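You operate a simulated robot arm through the tools that you are given. There is no shell and no other tool. Be economical: measure what you need, move in short steps, check, and stop when the job is done.

You are at the controls of a simulated two-armed robot. One attempt, no reset.

Task
Wipe up the spill on the table top by the fridge with the white cloth and put it back.

It is judged by the outcome, as a careful person would: the job done as asked, and still so three seconds after it is handed in. It fails if anything else is knocked over, pushed out of place, dropped, spilled or broken. Flat cloth is picked up by pressing the open fingertips on it (5 to 10 N) and closing them slowly along it; thin cloth reads only 2 to 8 mm in the jaws.

Robot
Two 6-joint arms with two-finger parallel grippers on one trunk, on a base that drives. Base frame: it is fixed to the floor where the robot stands at the start and does not move with it; the origin is under the middle of the robot, x ahead of it, y to its left, z up; the surface under the hand at the start is at about z = 720. Lengths are in mm, angles in rad, forces in N, time in s.
The left shoulder is at the start at [-77, 177, 832], the right one opposite. With the tool pointing down near the work surface each hand reaches from about 120 to 740 mm from the robot's upright axis, wherever it stands, measured 20 degrees to its own side. Payload 1.57 kg a hand.
Tool frame (each hand has its own): the origin (TCP) lies between the finger pads and is the grasp point; the fingertips stand 30 mm ahead of it; z points along the fingers, y is the line along which they close. Largest opening 80 mm; finger width 17, thickness 12; the body of the gripper, 40 by 82 mm, starts 80 mm behind the TCP.
Orientation is that of the tool frame in the base frame, as a unit quaternion [w, x, y, z]. With the fingers straight down and closing along the base's y, the tool's x points along the base's -x, its y along +y and its z along -z.

Tools
- The arms move only by the tool step_arm. It takes "left_targets", "right_targets" or both (then of equal length, played together; a hand with none holds still); each is a list of rows, each a list of 7 numbers: the shift along the base's x, y, z in cm, then the turn, a rotation vector about the base's x, y, z in degrees, then the gripper command, from -1 (fully open) to 1 (shut), values between in proportion. In form: [[x, y, z, rx, ry, rz, fingers], ...]. A call has 1 to 10 rows; each row shifts and turns the commanded pose from where the row before left it. A row lasts 0.2 s, in which the tool goes at most 50 mm and 0.15 rad; a call with a longer step from one row to the next is refused whole, and so is a gripper value outside its range. A pose out of reach is approached as far as the arm can. The call stops where the force on the tool passes 40 N (or 10 N more than at its start, if that is more) or the arm is blocked; 0.2 s more then pass. Each finger travels about 72 mm/s and halts on what it meets, pressing with about 40 N; the grip force reading is that of the motor and also rises with nothing between the fingers. The clock runs only during rows and for 0.2 s after the last one: add rows that do not move to give the fingers time. It gives the time, the measured TCP pose, the force on the tool (base axes), the opening and the grip force at its end, in the units of the frame above (readings bear some noise), with the torque about the TCP (base axes, N m) and any sound that the robot's microphone picked up.
- Cameras (640 x 400 px; columns grow to the right, rows downward): "scene" is now at [11.8, -34.8, 1537.1]; the picture's right is [-0.54, -0.84, 0.00], its down [-0.76, 0.49, -0.43] and it looks along [0.36, -0.24, -0.90] (base axes); focal length 273 px, centre (320, 200). "left" rides on the left gripper at [72, 7, -122] in its tool frame; the picture's right is [-0.09, 1.00, 0.00], its down [-0.84, -0.08, -0.54] and it looks along [-0.54, -0.05, 0.84] (tool axes); focal length 238 px, centre (320, 200). "right" rides on the right gripper at [72, -7, -122] in its tool frame; the picture's right is [0.09, 1.00, 0.00], its down [-0.84, 0.08, -0.54] and it looks along [-0.54, 0.05, 0.84] (tool axes); focal length 238 px, centre (320, 200). There is no depth. A picture from a camera that has moved, and an enlarged one, comes with that camera's place and axes in the base frame and with its lens.
- get_image(camera): a new picture of that camera. No time passes.
- slide_trunk(by): slides the trunk up (or, below 0, down) by that many mm; the arms and the scene camera ride with it, the base frame stays. It gives what a move gives, with no picture.
- roll_base(legs): drives the robot by 1 to 6 legs, each [ahead, left, turn to the left] in mm, mm and rad, along the robot's own axes; the way and the turn of a leg run together, so that a leg with both is an arc; at most 1500 mm and 3.142 rad a leg. The arms and the cameras ride along, it lands a little off, and it stops where it bumps. It gives what a move gives.
- aim_head(pan, tilt): turns the head with the scene camera to pan (to the left, within 2.496 rad either way) and tilt (down, from -0.506 to 1.204), counted from straight ahead of the robot. It gives what a move gives.
- enlarge(camera, box): a new picture of the part [left, top, right, bottom] of that camera's present view, enlarged. No time passes.
- finish_job(): hands the job in; it is judged then, once.

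Work in short steps. Places have to be worked out from the pictures, the camera data and where the tool is seen: move nearer, look again, correct. Check each grasp and each placing, and mend what went wrong. You have 120 turns and 88 pictures in all, those below and enlarged ones among them. Open the grippers and draw the arms clear of the work before you hand the job in, unless the task says otherwise; then end with one line.

The tools are called after "Call:" as a command line: name --argument value ..., lists and objects as JSON in quotes. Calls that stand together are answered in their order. step_arm: Moves the arms, as the interface text tells. Its arguments: {"type":"object","properties":{"left_targets":{"type":"array","items":{"type":"array","items":{"type":"number"}}},"right_targets":{"type":"array","items":{"type":"array","items":{"type":"number"}}}},"required":[]} The other tools are called the same way: slide_trunk (by) slides the trunk up or down; roll_base (legs) drives the base; aim_head (pan, tilt) turns the head that bears the scene camera; get_image (camera) takes a picture; enlarge (camera, box) takes an enlarged picture of a part of a camera's view; finish_job () hands the job in.

At the start:

```text
t: 0.0
left_eef_pos: [487.1, -90.9, 980.7]
left_ee_rot: [0.0, 0.0, 1.0, -0.001]
left_wrist_force: [0.3, -0.7, -0.6]
left_torque: [-0.01, 0.03, -0.01]
left_finger_gap: 79.9
left_grip_force: 0.2
right_eef_pos: [273.7, -399.3, 1002.0]
right_ee_rot: [0.0, 0.001, 1.0, 0.0]
right_wrist_force: [-0.7, 0.3, -0.7]
right_torque: [0.02, 0.01, 0.01]
right_finger_gap: 80.1
right_grip_force: 0.2
trunk travel left (down, up): [-275.0, 53.0]
robot x, y, heading: [-1.2, -0.6, 0.003]
head pan, tilt: [-0.574, 1.122]
```

scene: 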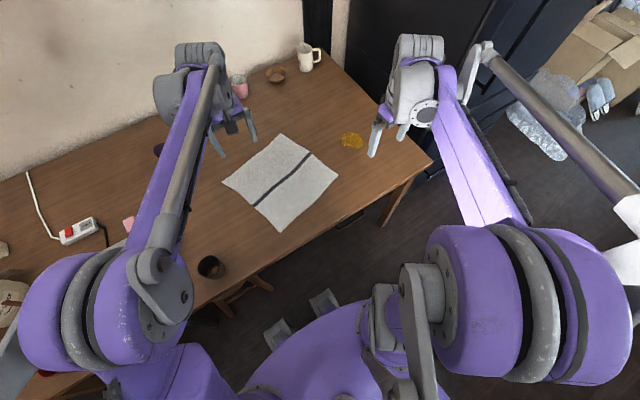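
right: 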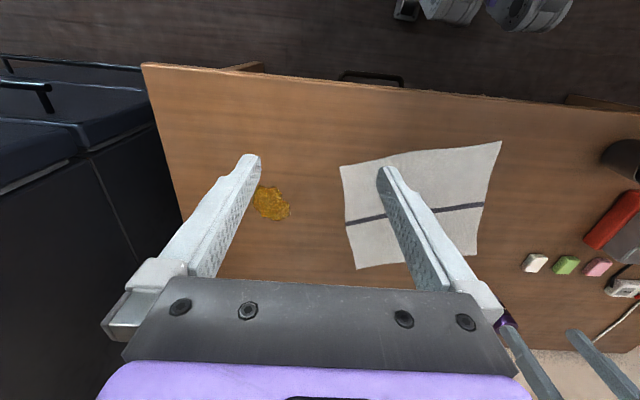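
left: 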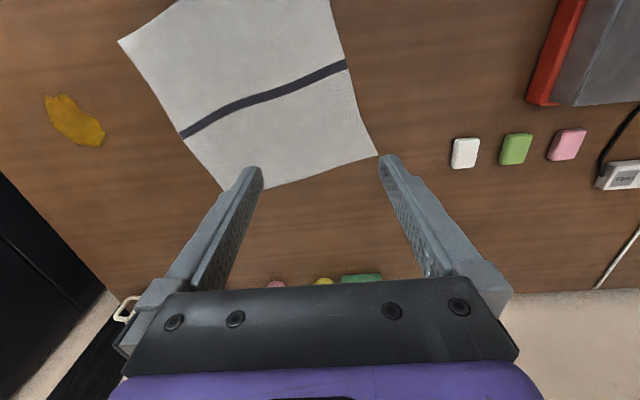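

The cloth lies centred at about (480,-182), its right edge's middle is near (512,-318), and the spill is near (484,-484). I plan to grip the right edge with the right hand and the left edge with the left hand, then slide the taut cloth over the spill and back. First I'll bring the right hand above its grip point.

Call:
step_arm --right_targets '[[3.3, 1.6, -2.9, 0, 0, 0, -0.1], [3.3, 1.6, -2.9, 0, 0, 0, -0.1], [3.3, 1.6, -2.9, 0, 0, 0, -0.1], [3.3, 1.6, -2.9, 0, 0, 0, -0.1], [3.3, 1.6, -2.9, 0, 0, 0, -0.1], [3.3, 1.6, -2.9, 0, 0, 0, -0.1], [3.3, 1.6, -2.9, 0, 0, 0, -0.1]]'

Call:
get_image --camera "right"

Call:
get_image --camera "scene"

```text
t: 1.6
left_eef_pos: [488.8, -89.6, 980.4]
left_ee_rot: [0.0, 0.0, 1.0, -0.002]
left_wrist_force: [-0.4, -0.2, 0.4]
left_torque: [-0.02, 0.02, 0.0]
left_finger_gap: 80.1
left_grip_force: 0.1
right_eef_pos: [504.9, -287.5, 798.7]
right_ee_rot: [-0.001, 0.0, 1.0, -0.001]
right_wrist_force: [-0.1, 0.4, 0.3]
right_torque: [0.0, 0.0, 0.01]
right_finger_gap: 44.0
right_grip_force: 0.1
trunk travel left (down, up): [-275.0, 53.0]
robot x, y, heading: [0.3, 2.4, 0.005]
head pan, tilt: [-0.574, 1.122]
```

```text
84 pictures are left
camera right: at [433.3, -294.2, 920.8], right [-0.09, 1.0, 0.0], down [0.84, 0.08, 0.54], along [0.54, 0.05, -0.84], focal length 238 px, centre (320, 200)
```

right: 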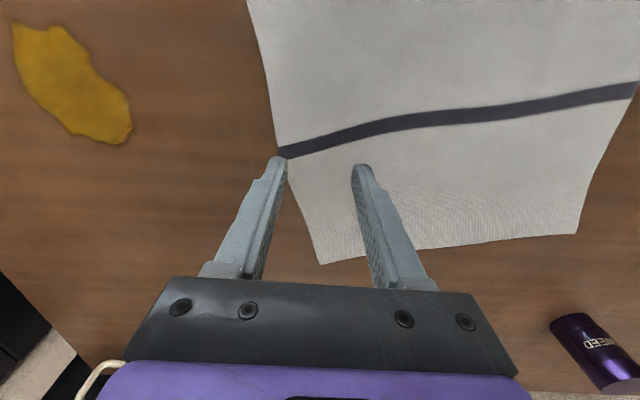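

```text
83 pictures are left
camera scene: at [13.2, -34.8, 1537.1], right [-0.54, -0.84, 0.0], down [-0.76, 0.49, -0.43], along [0.36, -0.24, -0.9], focal length 273 px, centre (320, 200)
```

scene: 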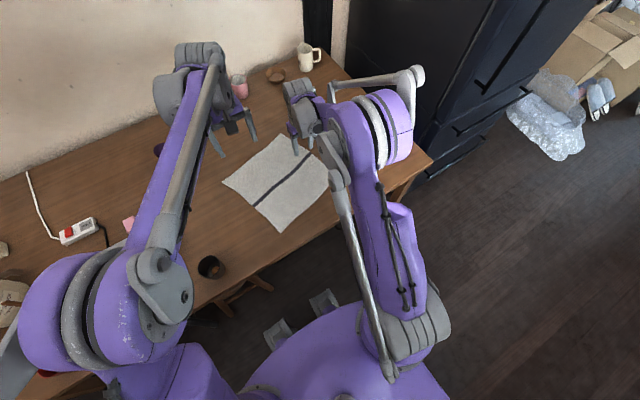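

From this view the spill runs from (442,-507) to (507,-449), and the cloth's right edge is near y=-320 at x=510. Next I'll lower the left hand over the left edge and bring the right hand a little inward and down.

Call:
step_arm --right_targets '[[0, 0.2, -0.5, 0, 0, 0, -0.1], [0, 0.2, -0.5, 0, 0, 0, -0.1], [0, 0.2, -0.5, 0, 0, 0, -0.1], [0, 0, -0.5, 0, 0, 0, -0.1], [0, 0, -0.5, 0, 0, 0, -0.1], [0, 0, -0.5, 0, 0, 0, -0.1]]' --left_targets '[[-0.6, 0.3, -3.4, 0, 0, 0, -0.1], [-0.6, 0.3, -3.4, 0, 0, 0, -0.1], [-0.6, 0.3, -3.4, 0, 0, 0, -0.1], [-0.6, 0.3, -3.4, 0, 0, 0, -0.1], [-0.6, 0.3, -3.4, 0, 0, 0, -0.1], [-0.6, 0.3, -3.4, 0, 0, 0, -0.1]]'

Call:
get_image --camera "left"

Call:
get_image --camera "right"

```text
t: 3.0
left_eef_pos: [452.1, -74.0, 776.4]
left_ee_rot: [0.001, 0.0, 1.0, 0.0]
left_wrist_force: [0.1, 0.0, -0.3]
left_torque: [-0.03, -0.04, -0.01]
left_finger_gap: 44.3
left_grip_force: 0.1
right_eef_pos: [504.8, -280.6, 767.7]
right_ee_rot: [0.001, 0.0, 1.0, 0.0]
right_wrist_force: [-0.6, -0.2, -0.8]
right_torque: [-0.01, -0.01, 0.01]
right_finger_gap: 43.8
right_grip_force: 0.0
trunk travel left (down, up): [-275.0, 53.0]
robot x, y, heading: [0.9, -1.0, 0.005]
head pan, tilt: [-0.574, 1.122]
```

```text
82 pictures are left
camera left: at [379.7, -65.7, 898.2], right [0.09, 1.0, 0.0], down [0.84, -0.08, 0.54], along [0.54, -0.05, -0.84], focal length 238 px, centre (320, 200)
```

left: 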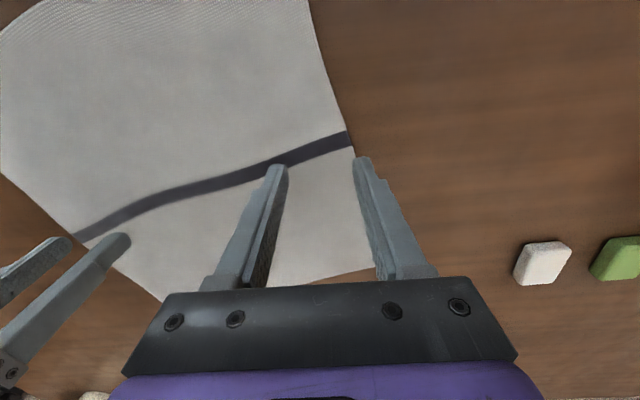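

```text
81 pictures are left
camera right: at [432.3, -288.5, 890.0], right [-0.09, 1.0, 0.0], down [0.84, 0.08, 0.54], along [0.54, 0.05, -0.84], focal length 238 px, centre (320, 200)
```

right: 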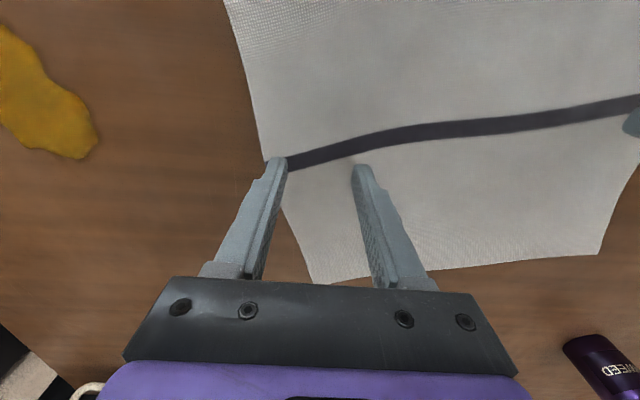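

The left finger's outer side overhangs the cloth edge (y about -47), so I'll shift it inward 20 mm and the right one 12 mm. Then I'll lower both close to contact.

Call:
step_arm --right_targets '[[0, 0.6, 0, 0, 0, 0, -0.1], [0, 0.6, 0, 0, 0, 0, -0.1], [0, 0, -0.5, 0, 0, 0, -0.1], [0, 0, -0.5, 0, 0, 0, -0.1], [0, 0, -0.4, 0, 0, 0, -0.1]]' --left_targets '[[0, -1, 0, 0, 0, 0, -0.1], [0, -1, 0, 0, 0, 0, -0.1], [0, 0, -1, 0, 0, 0, -0.1], [0, 0, -0.7, 0, 0, 0, -0.1], [0, 0, -0.6, 0, 0, 0, -0.1]]'

```text
t: 4.2
left_eef_pos: [450.8, -92.1, 753.3]
left_ee_rot: [0.001, 0.0, 1.0, 0.0]
left_wrist_force: [0.0, 0.3, 0.4]
left_torque: [0.03, 0.04, -0.02]
left_finger_gap: 43.9
left_grip_force: 0.1
right_eef_pos: [505.1, -269.2, 754.8]
right_ee_rot: [0.0, 0.0, 1.0, 0.0]
right_wrist_force: [-0.1, 0.7, 0.4]
right_torque: [-0.02, 0.02, 0.03]
right_finger_gap: 44.0
right_grip_force: 0.2
trunk travel left (down, up): [-275.0, 53.0]
robot x, y, heading: [-2.6, 4.5, -0.002]
head pan, tilt: [-0.574, 1.122]
```

No contact force yet, so I'll lower each hand a few millimetres more.

Call:
step_arm --right_targets '[[0, 0, -0.2, 0, 0, 0, -0.1], [0, 0, -0.2, 0, 0, 0, -0.1]]' --left_targets '[[0, 0, -0.15, 0, 0, 0, -0.1], [0, 0, -0.15, 0, 0, 0, -0.1]]'

```text
t: 4.8
left_eef_pos: [451.1, -92.3, 751.2]
left_ee_rot: [0.002, 0.002, 1.0, -0.002]
left_wrist_force: [1.2, -0.6, 7.1]
left_torque: [0.16, 0.0, -0.03]
left_finger_gap: 44.0
left_grip_force: 0.1
right_eef_pos: [503.8, -269.2, 750.8]
right_ee_rot: [0.001, 0.0, 1.0, -0.001]
right_wrist_force: [1.3, -1.4, 8.0]
right_torque: [0.01, -0.04, -0.03]
right_finger_gap: 44.2
right_grip_force: 0.1
trunk travel left (down, up): [-275.0, 53.0]
robot x, y, heading: [-4.2, -0.0, -0.003]
head pan, tilt: [-0.574, 1.122]
```

Both hands are pressing with about 7–8 N, so I'll close them slowly along the cloth.

Call:
step_arm --right_targets '[[0, 0, 0, 0, 0, 0, 0.05], [0, 0, 0, 0, 0, 0, 0.2], [0, 0, 0, 0, 0, 0, 0.35], [0, 0, 0, 0, 0, 0, 0.5], [0, 0, 0, 0, 0, 0, 0.65], [0, 0, 0, 0, 0, 0, 0.8], [0, 0, 0, 0, 0, 0, 1], [0, 0, 0, 0, 0, 0, 1]]' --left_targets '[[0, 0, 0, 0, 0, 0, 0.05], [0, 0, 0, 0, 0, 0, 0.2], [0, 0, 0, 0, 0, 0, 0.35], [0, 0, 0, 0, 0, 0, 0.5], [0, 0, 0, 0, 0, 0, 0.65], [0, 0, 0, 0, 0, 0, 0.8], [0, 0, 0, 0, 0, 0, 1], [0, 0, 0, 0, 0, 0, 1]]'

Call:
get_image --camera "left"

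Call:
get_image --camera "right"

```text
t: 6.6
left_eef_pos: [450.2, -90.9, 751.3]
left_ee_rot: [0.003, 0.001, 1.0, -0.002]
left_wrist_force: [0.5, 0.4, 11.2]
left_torque: [0.06, 0.04, -0.01]
left_finger_gap: 0.1
left_grip_force: 21.0
right_eef_pos: [504.0, -268.9, 750.9]
right_ee_rot: [0.001, 0.0, 1.0, 0.0]
right_wrist_force: [-0.4, 1.2, 13.4]
right_torque: [0.05, 0.0, 0.07]
right_finger_gap: 2.1
right_grip_force: 23.0
trunk travel left (down, up): [-275.0, 53.0]
robot x, y, heading: [-0.4, -0.1, 0.0]
head pan, tilt: [-0.574, 1.122]
```

```text
80 pictures are left
camera left: at [378.9, -84.7, 873.0], right [0.09, 1.0, 0.0], down [0.84, -0.08, 0.54], along [0.54, -0.05, -0.84], focal length 238 px, centre (320, 200)
```

left: 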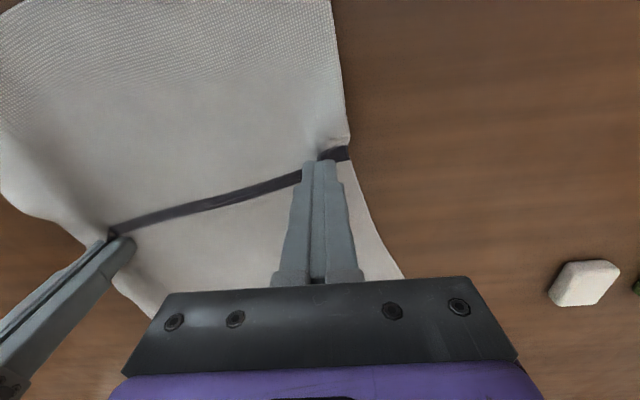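

```text
79 pictures are left
camera right: at [431.0, -275.8, 873.0], right [-0.09, 1.0, 0.0], down [0.84, 0.08, 0.54], along [0.54, 0.05, -0.84], focal length 238 px, centre (320, 200)
```

right: 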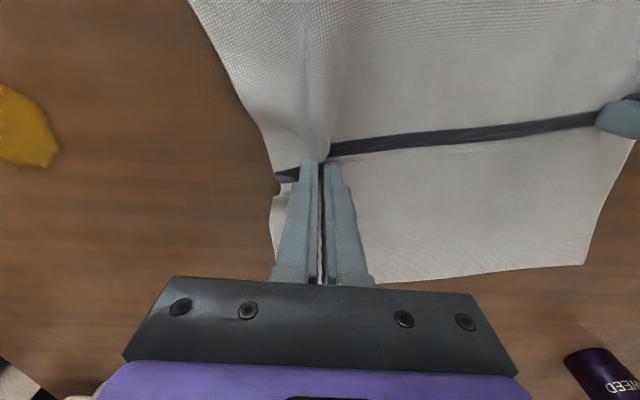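

The right hand holds a fold (2.1 mm), but the left jaws shut empty. I'll lift the left hand, reopen it a bit further inward, and look.

Call:
step_arm --left_targets '[[0, 0, 1, 0, 0, 0, 0.8], [0, -0.8, 1, 0, 0, 0, -0.1], [0, -0.8, 0, 0, 0, 0, -0.1], [0, 0, 0, 0, 0, 0, -0.1]]'

Call:
get_image --camera "left"

```text
t: 7.6
left_eef_pos: [450.4, -107.9, 771.8]
left_ee_rot: [0.002, 0.001, 1.0, -0.002]
left_wrist_force: [-0.3, 0.4, 0.3]
left_torque: [-0.03, -0.01, 0.0]
left_finger_gap: 43.9
left_grip_force: 0.1
right_eef_pos: [503.9, -269.2, 750.7]
right_ee_rot: [0.001, 0.001, 1.0, 0.0]
right_wrist_force: [-2.0, 1.0, 19.6]
right_torque: [0.07, 0.04, 0.01]
right_finger_gap: 2.3
right_grip_force: 23.4
trunk travel left (down, up): [-275.0, 53.0]
robot x, y, heading: [-0.9, 1.8, 0.001]
head pan, tilt: [-0.574, 1.122]
```

```text
78 pictures are left
camera left: at [378.7, -101.0, 892.9], right [0.09, 1.0, 0.0], down [0.84, -0.08, 0.54], along [0.54, -0.05, -0.84], focal length 238 px, centre (320, 200)
```

left: 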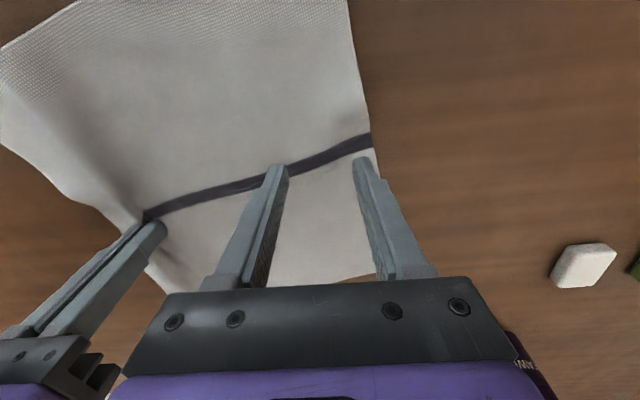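

The cloth is flat under the left fingers. I'll shift in 8 mm more, press to about 10 N, and ease the right hand up slightly.

Call:
step_arm --left_targets '[[0, -0.8, -0.8, 0, 0, 0, -0.1], [0, 0, -0.8, 0, 0, 0, -0.1], [0, 0, -0.3, 0, 0, 0, -0.1], [0, 0, -0.2, 0, 0, 0, -0.1]]' --right_targets '[[0, 0, 0.05, 0, 0, 0, 1], [0, 0, 0.05, 0, 0, 0, 1], [0, 0, 0, 0, 0, 0, 1], [0, 0, 0, 0, 0, 0, 1]]'

```text
t: 8.6
left_eef_pos: [449.8, -116.9, 751.8]
left_ee_rot: [0.001, 0.001, 1.0, -0.001]
left_wrist_force: [0.9, -0.7, 28.1]
left_torque: [0.6, 0.05, 0.01]
left_finger_gap: 44.1
left_grip_force: 0.0
right_eef_pos: [504.4, -269.4, 753.0]
right_ee_rot: [0.001, -0.001, 1.0, 0.0]
right_wrist_force: [0.2, -1.1, 0.4]
right_torque: [0.01, 0.03, 0.01]
right_finger_gap: 2.3
right_grip_force: 23.6
trunk travel left (down, up): [-275.0, 53.0]
robot x, y, heading: [-4.5, -1.5, 0.001]
head pan, tilt: [-0.574, 1.122]
```

28 N is too much, so I'll ease the left hand up about 1.7 mm.

Call:
step_arm --left_targets '[[0, 0, 0.17, 0, 0, 0, -0.1]]'

```text
t: 9.0
left_eef_pos: [449.8, -116.9, 751.4]
left_ee_rot: [0.001, 0.0, 1.0, -0.001]
left_wrist_force: [-0.2, 0.4, 15.4]
left_torque: [0.33, 0.06, 0.01]
left_finger_gap: 44.0
left_grip_force: 0.1
right_eef_pos: [503.7, -269.8, 750.5]
right_ee_rot: [0.0, 0.0, 1.0, 0.0]
right_wrist_force: [0.1, 0.3, 0.4]
right_torque: [-0.02, 0.0, -0.04]
right_finger_gap: 2.2
right_grip_force: 24.0
trunk travel left (down, up): [-275.0, 53.0]
robot x, y, heading: [-2.2, -1.0, 0.007]
head pan, tilt: [-0.574, 1.122]
```

The torque shows only the outer (+y) finger is bearing. I'll tilt the left hand slightly about x so both fingertips press.

Call:
step_arm --left_targets '[[0, 0, 0, 1, 0, 0, -0.1], [0, 0, 0, 0, 0, 0, -0.1]]'

```text
t: 9.6
left_eef_pos: [450.4, -117.5, 750.6]
left_ee_rot: [0.001, 0.001, 1.0, 0.009]
left_wrist_force: [-1.9, -0.8, 14.7]
left_torque: [-0.5, 0.04, -0.02]
left_finger_gap: 44.6
left_grip_force: 0.2
right_eef_pos: [503.5, -269.4, 752.7]
right_ee_rot: [0.0, 0.0, 1.0, 0.0]
right_wrist_force: [-0.1, 0.5, -0.2]
right_torque: [0.05, -0.02, 0.0]
right_finger_gap: 2.1
right_grip_force: 23.4
trunk travel left (down, up): [-275.0, 53.0]
robot x, y, heading: [3.5, -1.0, -0.003]
head pan, tilt: [-0.574, 1.122]
```

That overshot. I'll tilt back 0.5° and then close slowly.

Call:
step_arm --left_targets '[[0, 0, 0, -0.5, 0, 0, -0.1], [0, 0, 0, 0, 0, 0, -0.1]]'

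```text
t: 10.2
left_eef_pos: [450.3, -116.8, 751.2]
left_ee_rot: [0.001, 0.0, 1.0, 0.002]
left_wrist_force: [-1.2, -0.5, 12.1]
left_torque: [-0.33, 0.05, -0.05]
left_finger_gap: 44.3
left_grip_force: 0.1
right_eef_pos: [503.7, -268.7, 751.3]
right_ee_rot: [0.0, 0.0, 1.0, 0.0]
right_wrist_force: [-0.2, 0.0, 0.4]
right_torque: [-0.01, 0.0, 0.0]
right_finger_gap: 2.5
right_grip_force: 23.3
trunk travel left (down, up): [-275.0, 53.0]
robot x, y, heading: [1.9, -1.0, 0.0]
head pan, tilt: [-0.574, 1.122]
```

I'll take off another 0.3° and then close slowly.

Call:
step_arm --left_targets '[[0, 0, 0, -0.3, 0, 0, -0.1], [0, 0, 0, 0, 0, 0, 0], [0, 0, 0, 0, 0, 0, 0.1], [0, 0, 0, 0, 0, 0, 0.2], [0, 0, 0, 0, 0, 0, 0.3]]'

Call:
get_image --camera "left"

```text
t: 11.4
left_eef_pos: [449.8, -116.3, 751.7]
left_ee_rot: [0.001, 0.0, 1.0, 0.001]
left_wrist_force: [1.3, -1.1, 7.7]
left_torque: [-0.02, 0.0, 0.03]
left_finger_gap: 27.1
left_grip_force: 0.0
right_eef_pos: [503.3, -267.8, 751.6]
right_ee_rot: [0.001, 0.0, 1.0, 0.0]
right_wrist_force: [-0.5, 1.1, 0.5]
right_torque: [0.05, 0.04, 0.0]
right_finger_gap: 2.4
right_grip_force: 23.8
trunk travel left (down, up): [-275.0, 53.0]
robot x, y, heading: [1.7, 0.4, -0.001]
head pan, tilt: [-0.574, 1.122]
```

```text
77 pictures are left
camera left: at [379.5, -110.0, 873.1], right [0.09, 1.0, 0.0], down [0.84, -0.08, 0.54], along [0.54, -0.05, -0.84], focal length 238 px, centre (320, 200)
```

left: 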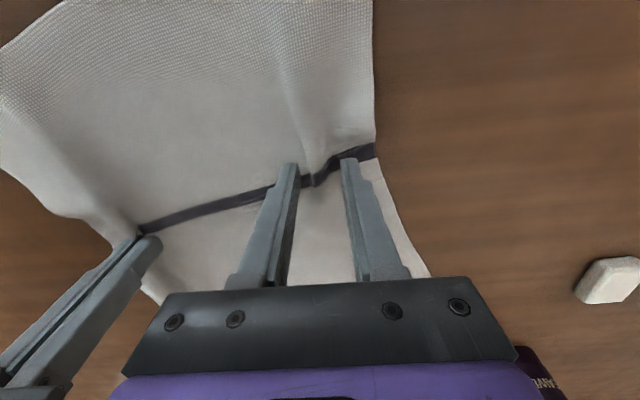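

A fold is rising between the left fingers with balanced force, so I'll keep closing.

Call:
step_arm --left_targets '[[0, 0, 0, 0, 0, 0, 0.4], [0, 0, 0, 0, 0, 0, 0.5], [0, 0, 0, 0, 0, 0, 0.6], [0, 0, 0, 0, 0, 0, 0.7], [0, 0, 0, 0, 0, 0, 0.8], [0, 0, 0, 0, 0, 0, 0.9], [0, 0, 0, 0, 0, 0, 1], [0, 0, 0, 0, 0, 0, 1]]'

Call:
get_image --camera "left"

```text
t: 13.2
left_eef_pos: [450.5, -117.9, 751.6]
left_ee_rot: [0.001, 0.001, 1.0, 0.0]
left_wrist_force: [2.2, -6.6, 6.4]
left_torque: [-0.19, -0.07, -0.01]
left_finger_gap: 2.4
left_grip_force: 23.9
right_eef_pos: [504.5, -268.0, 750.3]
right_ee_rot: [0.0, 0.0, 1.0, 0.0]
right_wrist_force: [-1.8, 5.5, 0.0]
right_torque: [0.19, 0.04, 0.04]
right_finger_gap: 2.1
right_grip_force: 23.3
trunk travel left (down, up): [-275.0, 53.0]
robot x, y, heading: [3.0, -0.3, 0.005]
head pan, tilt: [-0.574, 1.122]
```

```text
76 pictures are left
camera left: at [379.6, -110.3, 873.1], right [0.09, 1.0, 0.0], down [0.84, -0.08, 0.54], along [0.54, -0.05, -0.84], focal length 238 px, centre (320, 200)
```

left: 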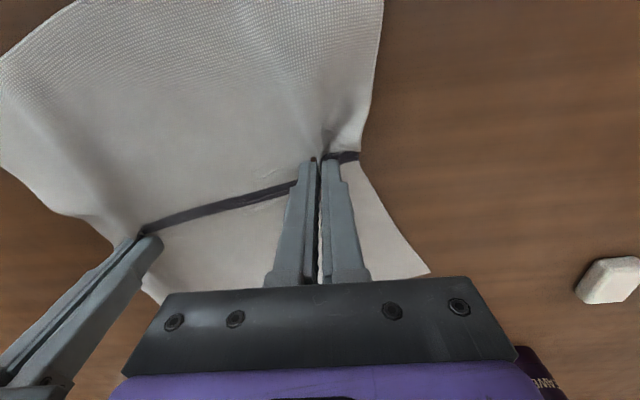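

Both hands now hold the cloth taut (2.4 and 2.1 mm in the jaws). I'll slide them together toward the spill, lifted only a couple of millimetres.

Call:
step_arm --left_targets '[[0, -0.4, 0.3, 0, 0, 0, 1], [-0.3, -3, 0, 0, 0, 0, 1], [-0.4, -3, 0, 0, 0, 0, 1], [-0.4, -3, 0, 0, 0, 0, 1], [-0.4, -3, 0, 0, 0, 0, 1], [0, 0, 0, 0, 0, 0, 1]]' --right_targets '[[0, 0, 0.3, 0, 0, 0, 1], [-0.3, -3, 0, 0, 0, 0, 1], [-0.4, -3, 0, 0, 0, 0, 1], [-0.4, -3, 0, 0, 0, 0, 1], [-0.4, -3, 0, 0, 0, 0, 1], [0, 0, 0, 0, 0, 0, 1]]'

Call:
get_image --camera "right"

Call:
get_image --camera "scene"

```text
t: 14.6
left_eef_pos: [434.0, -240.3, 754.9]
left_ee_rot: [0.001, 0.001, 1.0, 0.002]
left_wrist_force: [1.3, -1.8, 0.4]
left_torque: [-0.1, -0.03, 0.04]
left_finger_gap: 1.9
left_grip_force: 23.5
right_eef_pos: [489.1, -389.3, 754.1]
right_ee_rot: [0.0, 0.0, 1.0, 0.001]
right_wrist_force: [-1.8, 2.6, 0.3]
right_torque: [0.01, 0.0, 0.0]
right_finger_gap: 2.1
right_grip_force: 23.9
trunk travel left (down, up): [-275.0, 53.0]
robot x, y, heading: [1.6, -3.3, 0.003]
head pan, tilt: [-0.574, 1.122]
```

```text
75 pictures are left
camera right: at [416.9, -396.2, 876.3], right [-0.09, 1.0, 0.0], down [0.84, 0.08, 0.54], along [0.54, 0.05, -0.84], focal length 238 px, centre (320, 200)
```

right: 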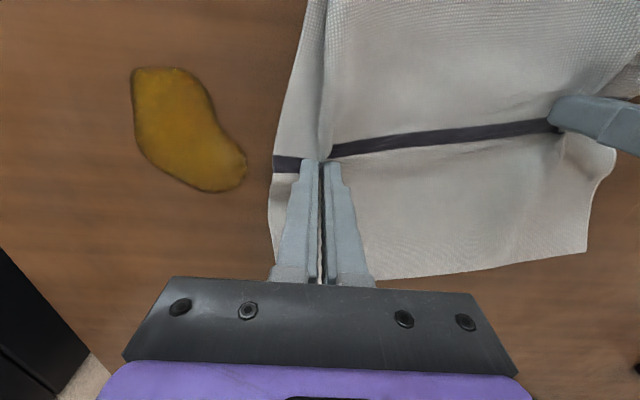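

```text
74 pictures are left
camera scene: at [11.9, -33.9, 1537.1], right [-0.54, -0.84, 0.0], down [-0.76, 0.49, -0.43], along [0.36, -0.24, -0.9], focal length 273 px, centre (320, 200)
```

scene: 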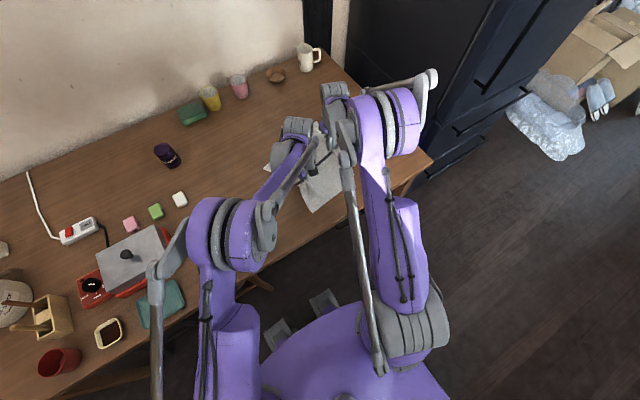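

The tracking is good: the spill spans (438..513, -502..-445), just ahead of the cloth edge. I'll advance 40 mm, press lightly with the right hand and wipe across.

Call:
step_arm --left_targets '[[0, -2, 0, 0, 0, 0, 1], [0, -2, 0, 0, 0, 0, 1], [0, -2, 0, 0, 0, 0, 1], [0, -2, 0, 0, 0, 0, 1], [0, -2, 0, 0, 0, 0, 1], [0, -2, 0, 0, 0, 0, 1], [0, 0, 0, 0, 0, 0, 1]]' --right_targets '[[0, -2, -0.2, 0, 0, 0, 1], [0, -2, -0.2, 0, 0, 0, 1], [0, -2, 0, 0, 0, 0, 1], [0, -2, 0, 0, 0, 0, 1], [0, -2, 0, 0, 0, 0, 1], [0, -2, 0, 0, 0, 0, 1], [0, 0, 0, 0, 0, 0, 1]]'

Call:
get_image --camera "right"

Call:
get_image --camera "scene"

```text
t: 16.2
left_eef_pos: [436.1, -359.7, 753.5]
left_ee_rot: [0.0, 0.001, 1.0, -0.001]
left_wrist_force: [0.9, -3.0, 0.4]
left_torque: [-0.07, -0.01, -0.01]
left_finger_gap: 2.2
left_grip_force: 23.7
right_eef_pos: [488.7, -507.7, 752.1]
right_ee_rot: [0.0, 0.0, 1.0, 0.0]
right_wrist_force: [-1.6, 7.0, 11.4]
right_torque: [0.19, 0.03, 0.0]
right_finger_gap: 2.2
right_grip_force: 23.3
trunk travel left (down, up): [-275.0, 53.0]
robot x, y, heading: [0.1, 2.8, -0.001]
head pan, tilt: [-0.574, 1.122]
```

```text
73 pictures are left
camera right: at [417.3, -515.8, 873.1], right [-0.09, 1.0, 0.0], down [0.84, 0.08, 0.54], along [0.54, 0.05, -0.84], focal length 238 px, centre (320, 200)
```

right: 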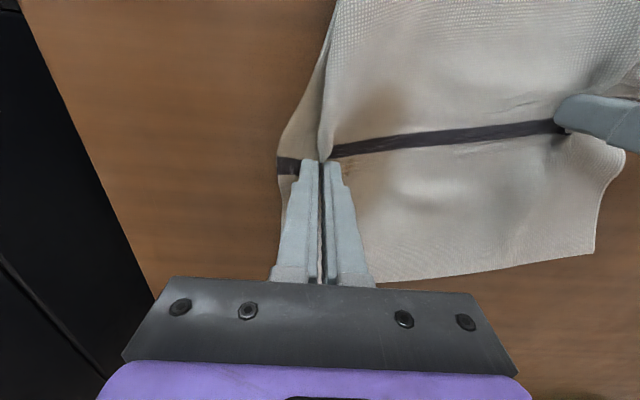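

```text
72 pictures are left
camera scene: at [11.1, -33.3, 1537.2], right [-0.54, -0.84, 0.0], down [-0.76, 0.49, -0.43], along [0.36, -0.24, -0.9], focal length 273 px, centre (320, 200)
```

scene: 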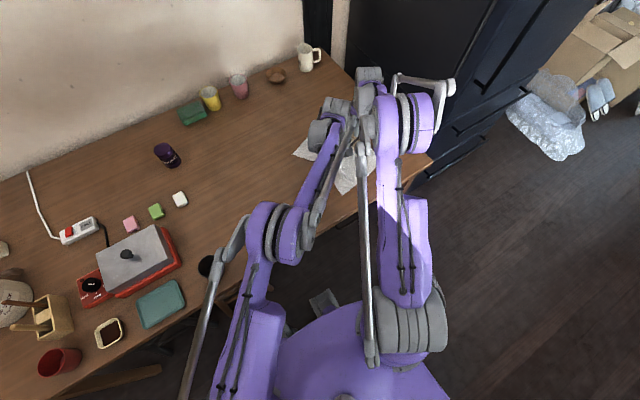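

The cloth is covering the spill and starting to stain. I'll wipe back and forth with the right hand pressed, at shifted x positions, both hands moving together.

Call:
step_arm --left_targets '[[-0.5, 2, 0, 0, 0, 0, 1], [-0.5, 2, 0, 0, 0, 0, 1], [-0.5, 2, 0, 0, 0, 0, 1], [-0.5, 2, 0, 0, 0, 0, 1], [-1, 0, 0, 0, 0, 0, 1], [0, -2, 0, 0, 0, 0, 1], [0, -2, 0, 0, 0, 0, 1], [0, -2, 0, 0, 0, 0, 1], [0, -2, 0, 0, 0, 0, 1], [0, -1, 0, 0, 0, 0, 1]]' --right_targets '[[-0.5, 2, 0, 0, 0, 0, 1], [-0.5, 2, 0, 0, 0, 0, 1], [-0.5, 2, 0, 0, 0, 0, 1], [-0.5, 2, 0, 0, 0, 0, 1], [-1, 0, 0, 0, 0, 0, 1], [0, -2, 0, 0, 0, 0, 1], [0, -2, 0, 0, 0, 0, 1], [0, -2, 0, 0, 0, 0, 1], [0, -2, 0, 0, 0, 0, 1], [0, -1, 0, 0, 0, 0, 1]]'

Call:
step_arm --left_targets '[[0.6, 2, 0, 0, 0, 0, 1], [0.6, 2, 0, 0, 0, 0, 1], [0.6, 2, 0, 0, 0, 0, 1], [0.6, 2, 0, 0, 0, 0, 1], [1, 0, 0, 0, 0, 0, 1], [1, -2, 0, 0, 0, 0, 1], [1, -2, 0, 0, 0, 0, 1], [0, -2, 0, 0, 0, 0, 1], [0, -2, 0, 0, 0, 0, 1], [0, 0, 0, 0, 0, 0, 1]]' --right_targets '[[0.6, 2, 0, 0, 0, 0, 1], [0.6, 2, 0, 0, 0, 0, 1], [0.6, 2, 0, 0, 0, 0, 1], [0.6, 2, 0, 0, 0, 0, 1], [1, 0, 0, 0, 0, 0, 1], [1, -2, 0, 0, 0, 0, 1], [1, -2, 0, 0, 0, 0, 1], [0, -2, 0, 0, 0, 0, 1], [0, -2, 0, 0, 0, 0, 1], [0, 0, 0, 0, 0, 0, 1]]'

Call:
get_image --camera "right"

```text
t: 18.4
left_eef_pos: [405.5, -370.1, 754.2]
left_ee_rot: [0.001, 0.0, 1.0, 0.0]
left_wrist_force: [0.4, -1.6, 0.5]
left_torque: [-0.06, 0.0, 0.01]
left_finger_gap: 2.4
left_grip_force: 23.9
right_eef_pos: [458.7, -518.5, 751.2]
right_ee_rot: [0.0, 0.001, 1.0, 0.0]
right_wrist_force: [-0.1, 7.0, 8.7]
right_torque: [0.18, 0.05, 0.01]
right_finger_gap: 2.2
right_grip_force: 23.6
trunk travel left (down, up): [-275.0, 53.0]
robot x, y, heading: [-0.8, -2.4, -0.001]
head pan, tilt: [-0.574, 1.122]
```

```text
t: 20.6
left_eef_pos: [459.4, -370.1, 755.6]
left_ee_rot: [0.0, -0.001, 1.0, 0.0]
left_wrist_force: [-0.5, -1.2, 0.9]
left_torque: [-0.06, -0.01, 0.02]
left_finger_gap: 2.2
left_grip_force: 23.7
right_eef_pos: [512.9, -517.4, 750.8]
right_ee_rot: [0.0, 0.0, 1.0, -0.001]
right_wrist_force: [1.4, 7.4, 13.0]
right_torque: [0.25, 0.0, 0.01]
right_finger_gap: 2.3
right_grip_force: 23.4
trunk travel left (down, up): [-275.0, 53.0]
robot x, y, heading: [0.3, -0.8, -0.005]
head pan, tilt: [-0.574, 1.122]
```

```text
71 pictures are left
camera right: at [440.7, -524.8, 873.0], right [-0.09, 1.0, 0.0], down [0.84, 0.08, 0.54], along [0.54, 0.05, -0.84], focal length 238 px, centre (320, 200)
```

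right: 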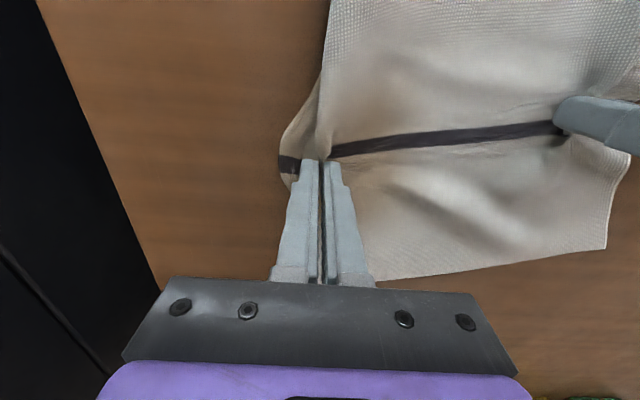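

I'll drag back about 120 mm while still pressing, to see what is left of the spill.

Call:
step_arm --left_targets '[[-0.5, 2, 0, 0, 0, 0, 1], [-0.5, 2, 0, 0, 0, 0, 1], [-0.5, 2, 0, 0, 0, 0, 1], [-0.5, 2, 0, 0, 0, 0, 1], [0, 2, 0, 0, 0, 0, 1], [0, 2, 0, 0, 0, 0, 1], [0, 1, 0, 0, 0, 0, 1]]' --right_targets '[[-0.5, 2, 0, 0, 0, 0, 1], [-0.5, 2, 0, 0, 0, 0, 1], [-0.5, 2, 0, 0, 0, 0, 1], [-0.5, 2, 0, 0, 0, 0, 1], [0, 2, 0, 0, 0, 0, 1], [0, 2, 0, 0, 0, 0, 1], [0, 1, 0, 0, 0, 0, 1]]'

Call:
get_image --camera "right"

```text
t: 22.2
left_eef_pos: [439.1, -240.4, 755.0]
left_ee_rot: [0.002, 0.001, 1.0, 0.001]
left_wrist_force: [1.5, -3.3, 0.0]
left_torque: [-0.07, -0.01, 0.01]
left_finger_gap: 2.1
left_grip_force: 24.1
right_eef_pos: [492.1, -389.2, 751.6]
right_ee_rot: [0.001, 0.0, 1.0, 0.0]
right_wrist_force: [-1.1, -5.7, 19.1]
right_torque: [-0.16, 0.05, 0.0]
right_finger_gap: 2.1
right_grip_force: 24.1
trunk travel left (down, up): [-275.0, 53.0]
robot x, y, heading: [3.2, -2.3, -0.002]
head pan, tilt: [-0.574, 1.122]
```

```text
70 pictures are left
camera right: at [420.0, -395.7, 873.0], right [-0.09, 1.0, 0.0], down [0.84, 0.08, 0.54], along [0.54, 0.05, -0.84], focal length 238 px, centre (320, 200)
```

right: 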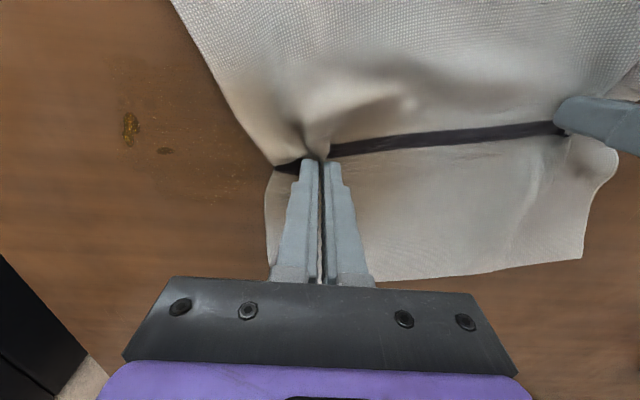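

Nearly all of it is gone. A small residue sits near (476,-513) with a faint film around it, so I'll make more pressed passes reaching to y=-545.

Call:
step_arm --left_targets '[[-0.3, -2.6, 0, 0, 0, 0, 1], [-0.3, -2.6, 0, 0, 0, 0, 1], [-0.3, -2.6, 0, 0, 0, 0, 1], [-0.3, -2.6, 0, 0, 0, 0, 1], [-0.2, -2.6, 0, 0, 0, 0, 1], [-0.2, -2.6, 0, 0, 0, 0, 1], [0, 2, 0, 0, 0, 0, 1], [0, 2, 0, 0, 0, 0, 1], [-1, 2, 0, 0, 0, 0, 1], [-1, 2, 0, 0, 0, 0, 1]]' --right_targets '[[-0.3, -2.6, 0, 0, 0, 0, 1], [-0.3, -2.6, 0, 0, 0, 0, 1], [-0.3, -2.6, 0, 0, 0, 0, 1], [-0.3, -2.6, 0, 0, 0, 0, 1], [-0.2, -2.6, 0, 0, 0, 0, 1], [-0.2, -2.6, 0, 0, 0, 0, 1], [0, 2, 0, 0, 0, 0, 1], [0, 2, 0, 0, 0, 0, 1], [-1, 2, 0, 0, 0, 0, 1], [-1, 2, 0, 0, 0, 0, 1]]'

Call:
step_arm --left_targets '[[0, -2, 0, 0, 0, 0, 1], [0, -2, 0, 0, 0, 0, 1], [0, -2, 0, 0, 0, 0, 1], [0, -2, 0, 0, 0, 0, 1], [1, 0, 0, 0, 0, 0, 1], [0.5, 2, 0, 0, 0, 0, 1], [0.5, 2, 0, 0, 0, 0, 1], [1, 2, 0, 0, 0, 0, 1], [1, 2, 0, 0, 0, 0, 1]]' --right_targets '[[0, -2, 0, 0, 0, 0, 1], [0, -2, 0, 0, 0, 0, 1], [0, -2, 0, 0, 0, 0, 1], [0, -2, 0, 0, 0, 0, 1], [1, 0, 0, 0, 0, 0, 1], [0.5, 2, 0, 0, 0, 0, 1], [0.5, 2, 0, 0, 0, 0, 1], [1, 2, 0, 0, 0, 0, 1], [1, 2, 0, 0, 0, 0, 1]]'

Call:
step_arm --left_targets '[[0, -2, 0, 0, 0, 0, 1], [0, -2, 0, 0, 0, 0, 1], [-0.5, -2, 0, 0, 0, 0, 1], [-0.5, 0, 0, 0, 0, 0, 1], [-0.5, 2, 0, 0, 0, 0, 1], [0, 2, 0, 0, 0, 0, 1], [0, 2, 0, 0, 0, 0, 1], [0, 2, 0, 0, 0, 0, 1], [0, 2, 0, 0, 0, 0, 1], [0, 2, 0, 0, 0, 0, 1]]' --right_targets '[[0, -2, 0, 0, 0, 0, 1], [0, -2, 0, 0, 0, 0, 1], [-0.5, -2, 0, 0, 0, 0, 1], [-0.5, 0, 0, 0, 0, 0, 1], [-0.5, 2, 0, 0, 0, 0, 1], [0, 2, 0, 0, 0, 0, 1], [0, 2, 0, 0, 0, 0, 1], [0, 2, 0, 0, 0, 0, 1], [0, 2, 0, 0, 0, 0, 1], [0, 2, 0, 0, 0, 0, 1]]'

Call:
get_image --camera "right"

```text
t: 24.4
left_eef_pos: [404.4, -316.1, 753.6]
left_ee_rot: [0.001, 0.0, 1.0, 0.001]
left_wrist_force: [1.1, -2.7, 0.2]
left_torque: [-0.07, -0.02, -0.02]
left_finger_gap: 2.3
left_grip_force: 23.8
right_eef_pos: [456.7, -463.6, 749.8]
right_ee_rot: [0.001, 0.001, 1.0, -0.001]
right_wrist_force: [1.6, -1.5, 19.6]
right_torque: [0.0, -0.05, 0.02]
right_finger_gap: 2.2
right_grip_force: 23.5
trunk travel left (down, up): [-275.0, 53.0]
robot x, y, heading: [2.9, 3.9, -0.0]
head pan, tilt: [-0.574, 1.122]
```

```text
t: 26.4
left_eef_pos: [443.4, -317.0, 755.0]
left_ee_rot: [0.001, -0.001, 1.0, 0.0]
left_wrist_force: [1.3, -1.4, -0.1]
left_torque: [-0.07, -0.04, 0.01]
left_finger_gap: 2.3
left_grip_force: 23.7
right_eef_pos: [496.9, -464.4, 751.3]
right_ee_rot: [0.0, -0.001, 1.0, 0.0]
right_wrist_force: [-4.4, -3.6, 18.5]
right_torque: [-0.05, 0.17, 0.03]
right_finger_gap: 2.1
right_grip_force: 23.9
trunk travel left (down, up): [-275.0, 53.0]
robot x, y, heading: [0.6, 0.5, -0.001]
head pan, tilt: [-0.574, 1.122]
```

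```text
t: 28.6
left_eef_pos: [428.8, -255.2, 755.3]
left_ee_rot: [0.001, 0.001, 1.0, 0.0]
left_wrist_force: [1.3, -2.3, -0.6]
left_torque: [-0.08, -0.02, 0.02]
left_finger_gap: 2.0
left_grip_force: 24.3
right_eef_pos: [481.5, -404.6, 750.7]
right_ee_rot: [0.0, 0.0, 1.0, -0.001]
right_wrist_force: [-1.7, -6.3, 26.0]
right_torque: [-0.17, 0.06, -0.01]
right_finger_gap: 2.3
right_grip_force: 23.4
trunk travel left (down, up): [-275.0, 53.0]
robot x, y, heading: [0.4, -0.5, 0.002]
head pan, tilt: [-0.574, 1.122]
```

```text
69 pictures are left
camera right: at [408.7, -411.9, 872.9], right [-0.09, 1.0, 0.0], down [0.84, 0.08, 0.54], along [0.54, 0.05, -0.84], focal length 238 px, centre (320, 200)
```

right: 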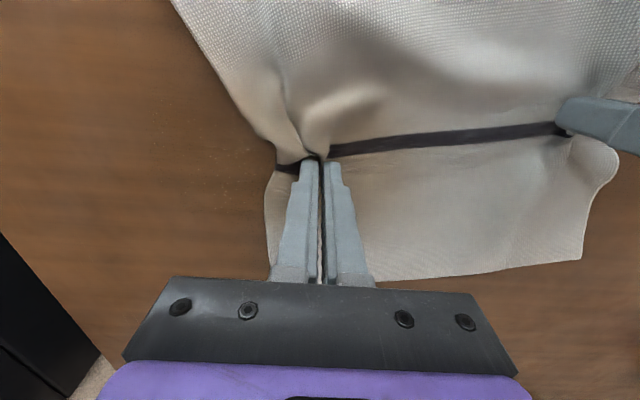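

Almost clean. I'll enlarge the wiped area to check for leftover specks.

Call:
enlarge --camera "right" --box '[40, 50, 280, 200]'

```text
2.67 times, centred on (160, 125) of right
camera zoom: at [408.7, -411.9, 872.9], right [-0.09, 1.0, 0.0], down [0.84, 0.08, 0.54], along [0.54, 0.05, -0.84], focal length 636 px, centre (747, 400)
```

zoom: 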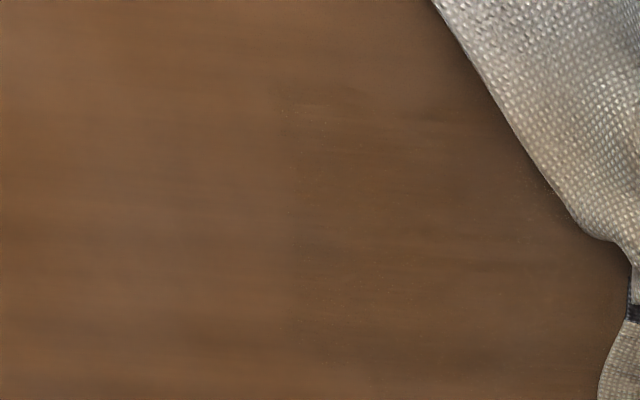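

Only faint specks remain, around x 440–500 and y -460 to -510. I'll make one more set of passes covering that area.

Call:
step_arm --left_targets '[[-0.6, -2.3, 0, 0, 0, 0, 1], [-0.6, -2.3, 0, 0, 0, 0, 1], [-0.6, -2.3, 0, 0, 0, 0, 1], [-0.6, -2.3, 0, 0, 0, 0, 1], [-0.6, -2.3, 0, 0, 0, 0, 1], [-0.6, -2.3, 0, 0, 0, 0, 1], [0.5, 2, 0, 0, 0, 0, 1], [0.5, 2, 0, 0, 0, 0, 1], [0.5, 2, 0, 0, 0, 0, 1], [0.5, 2, 0, 0, 0, 0, 1]]' --right_targets '[[-0.6, -2.3, 0, 0, 0, 0, 1], [-0.6, -2.3, 0, 0, 0, 0, 1], [-0.6, -2.3, 0, 0, 0, 0, 1], [-0.6, -2.3, 0, 0, 0, 0, 1], [-0.6, -2.3, 0, 0, 0, 0, 1], [-0.6, -2.3, 0, 0, 0, 0, 1], [0.5, 2, 0, 0, 0, 0, 1], [0.5, 2, 0, 0, 0, 0, 1], [0.5, 2, 0, 0, 0, 0, 1], [0.5, 2, 0, 0, 0, 0, 1]]'

Call:
step_arm --left_targets '[[0, -2, 0, 0, 0, 0, 1], [0, -2, 0, 0, 0, 0, 1], [0, -2, 0, 0, 0, 0, 1], [0.5, -1.5, 0, 0, 0, 0, 1], [0.5, 2, 0, 0, 0, 0, 1], [0.5, 2, 0, 0, 0, 0, 1], [0.5, 2, 0, 0, 0, 0, 1], [0.5, 2, 0, 0, 0, 0, 1], [0.5, 0, 0, 0, 0, 0, 1]]' --right_targets '[[0, -2, 0, 0, 0, 0, 1], [0, -2, 0, 0, 0, 0, 1], [0, -2, 0, 0, 0, 0, 1], [0.5, -1.5, 0, 0, 0, 0, 1], [0.5, 2, 0, 0, 0, 0, 1], [0.5, 2, 0, 0, 0, 0, 1], [0.5, 2, 0, 0, 0, 0, 1], [0.5, 2, 0, 0, 0, 0, 1], [0.5, 0, 0, 0, 0, 0, 1]]'

Call:
step_arm --left_targets '[[0.5, -2, 0, 0, 0, 0, 1], [0, -2, 0, 0, 0, 0, 1], [0, -2, 0, 0, 0, 0, 1], [0, -1, 0, 0, 0, 0, 1], [-0.5, 2, 0, 0, 0, 0, 1], [-0.5, 2, 0, 0, 0, 0, 1], [-0.5, 2, 0, 0, 0, 0, 1], [-0.5, 2, 0, 0, 0, 0, 1], [0, 2.5, 0, 0, 0, 0, 1], [0, 2.5, 0, 0, 0, 0, 1]]' --right_targets '[[0.5, -2, 0, 0, 0, 0, 1], [0, -2, 0, 0, 0, 0, 1], [0, -2, 0, 0, 0, 0, 1], [0, -1, 0, 0, 0, 0, 1], [-0.5, 2, 0, 0, 0, 0, 1], [-0.5, 2, 0, 0, 0, 0, 1], [-0.5, 2, 0, 0, 0, 0, 1], [-0.5, 2, 0, 0, 0, 0, 1], [0, 2.5, 0, 0, 0, 0, 1], [0, 2.5, 0, 0, 0, 0, 1]]'

Call:
step_arm --left_targets '[[0, 2.5, 0, 0, 0, 0, 1], [0, 2.5, 0, 0, 0, 0, 1]]' --right_targets '[[0, 2.5, 0, 0, 0, 0, 1], [0, 2.5, 0, 0, 0, 0, 1]]'

Call:
enlarge --camera "right" --box '[0, 0, 320, 200]'

```text
t: 30.8
left_eef_pos: [412.4, -314.0, 754.3]
left_ee_rot: [0.001, 0.001, 1.0, 0.0]
left_wrist_force: [1.2, -2.7, 0.6]
left_torque: [-0.08, -0.05, 0.01]
left_finger_gap: 2.4
left_grip_force: 23.9
right_eef_pos: [466.1, -461.8, 750.7]
right_ee_rot: [0.001, -0.001, 1.0, -0.001]
right_wrist_force: [-3.0, -4.6, 21.8]
right_torque: [-0.12, 0.14, 0.03]
right_finger_gap: 2.2
right_grip_force: 23.8
trunk travel left (down, up): [-275.0, 53.0]
robot x, y, heading: [-0.5, -0.4, 0.002]
head pan, tilt: [-0.574, 1.122]
```

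```text
t: 32.8
left_eef_pos: [441.8, -308.4, 754.5]
left_ee_rot: [0.001, 0.0, 1.0, 0.001]
left_wrist_force: [0.6, -2.3, 0.4]
left_torque: [-0.06, -0.02, 0.02]
left_finger_gap: 2.2
left_grip_force: 23.3
right_eef_pos: [495.9, -456.0, 751.4]
right_ee_rot: [0.0, 0.0, 1.0, 0.0]
right_wrist_force: [-4.9, 1.9, 9.8]
right_torque: [0.05, 0.16, 0.0]
right_finger_gap: 1.9
right_grip_force: 23.9
trunk travel left (down, up): [-275.0, 53.0]
robot x, y, heading: [-1.8, -2.3, -0.001]
head pan, tilt: [-0.574, 1.122]
```

```text
t: 35.0
left_eef_pos: [427.3, -249.3, 754.0]
left_ee_rot: [0.002, 0.0, 1.0, 0.0]
left_wrist_force: [0.3, -1.6, 0.2]
left_torque: [-0.04, 0.0, 0.03]
left_finger_gap: 2.0
left_grip_force: 24.2
right_eef_pos: [479.7, -397.1, 751.3]
right_ee_rot: [0.001, 0.001, 1.0, 0.0]
right_wrist_force: [-0.7, -5.4, 22.9]
right_torque: [-0.17, 0.04, 0.02]
right_finger_gap: 2.3
right_grip_force: 23.9
trunk travel left (down, up): [-275.0, 53.0]
robot x, y, heading: [1.8, 1.5, -0.004]
head pan, tilt: [-0.574, 1.122]
```

```text
t: 35.6
left_eef_pos: [427.5, -198.9, 753.5]
left_ee_rot: [0.002, 0.001, 1.0, 0.0]
left_wrist_force: [1.1, -2.2, 0.1]
left_torque: [-0.07, -0.03, 0.0]
left_finger_gap: 2.1
left_grip_force: 24.4
right_eef_pos: [480.3, -347.8, 751.6]
right_ee_rot: [0.001, 0.0, 1.0, 0.0]
right_wrist_force: [-0.4, -8.5, 34.6]
right_torque: [-0.24, 0.06, 0.01]
right_finger_gap: 2.2
right_grip_force: 23.8
trunk travel left (down, up): [-275.0, 53.0]
robot x, y, heading: [-0.1, 1.3, -0.003]
head pan, tilt: [-0.574, 1.122]
```

```text
2.00 times, centred on (160, 100) of right
camera zoom: at [407.7, -354.4, 872.9], right [-0.09, 1.0, 0.0], down [0.84, 0.08, 0.54], along [0.54, 0.05, -0.84], focal length 477 px, centre (640, 400)
```

zoom: 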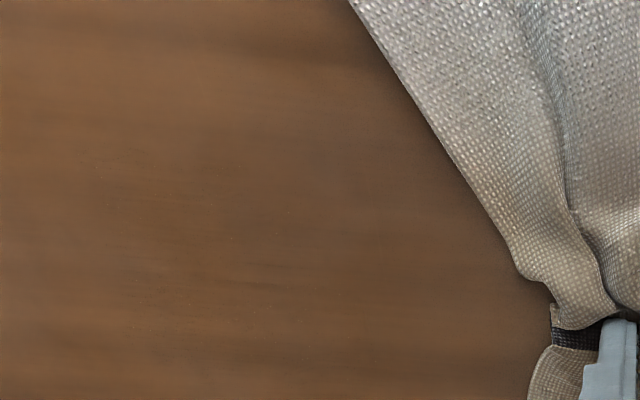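

The table is clean. I'll ease off the pressure and slide the cloth back so the grips return to R(504,-268) and L(450,-117).

Call:
step_arm --left_targets '[[0.6, 2.1, 0, 0, 0, 0, 1], [0.6, 2, 0, 0, 0, 0, 1], [0.6, 2.1, 0, 0, 0, 0, 1], [0.6, 2, 0, 0, 0, 0, 1], [0, 0, -0.2, 0, 0, 0, 1], [0, 0, 0, 0, 0, 0, 1]]' --right_targets '[[0.6, 2, 0.3, 0, 0, 0, 1], [0.6, 2, 0, 0, 0, 0, 1], [0.6, 2, 0, 0, 0, 0, 1], [0.6, 2, 0, 0, 0, 0, 1], [0, 0, 0, 0, 0, 0, 1], [0, 0, 0, 0, 0, 0, 1]]'

Call:
get_image --camera "right"

Call:
get_image --camera "left"

```text
t: 37.0
left_eef_pos: [452.8, -117.0, 751.8]
left_ee_rot: [0.001, 0.001, 1.0, 0.001]
left_wrist_force: [2.0, -3.8, 0.7]
left_torque: [-0.14, -0.06, -0.02]
left_finger_gap: 2.2
left_grip_force: 24.1
right_eef_pos: [506.1, -268.7, 753.4]
right_ee_rot: [0.0, 0.0, 1.0, 0.0]
right_wrist_force: [-1.9, 3.6, 0.9]
right_torque: [0.12, 0.01, 0.0]
right_finger_gap: 2.2
right_grip_force: 23.8
trunk travel left (down, up): [-275.0, 53.0]
robot x, y, heading: [0.2, -2.8, -0.004]
head pan, tilt: [-0.574, 1.122]
```

```text
66 pictures are left
camera right: at [433.5, -275.5, 874.8], right [-0.09, 1.0, 0.0], down [0.84, 0.08, 0.54], along [0.54, 0.05, -0.84], focal length 238 px, centre (320, 200)
```

right: 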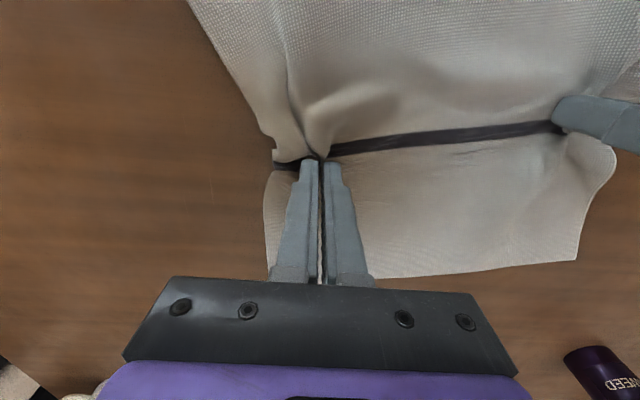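

```text
65 pictures are left
camera left: at [381.1, -110.4, 874.2], right [0.09, 1.0, 0.0], down [0.84, -0.08, 0.54], along [0.54, -0.05, -0.84], focal length 238 px, centre (320, 200)
```

left: 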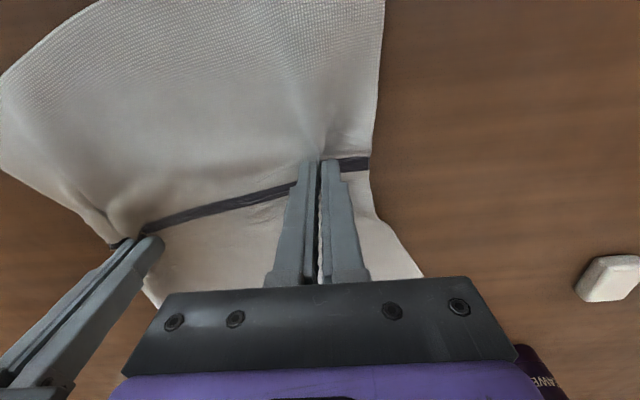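

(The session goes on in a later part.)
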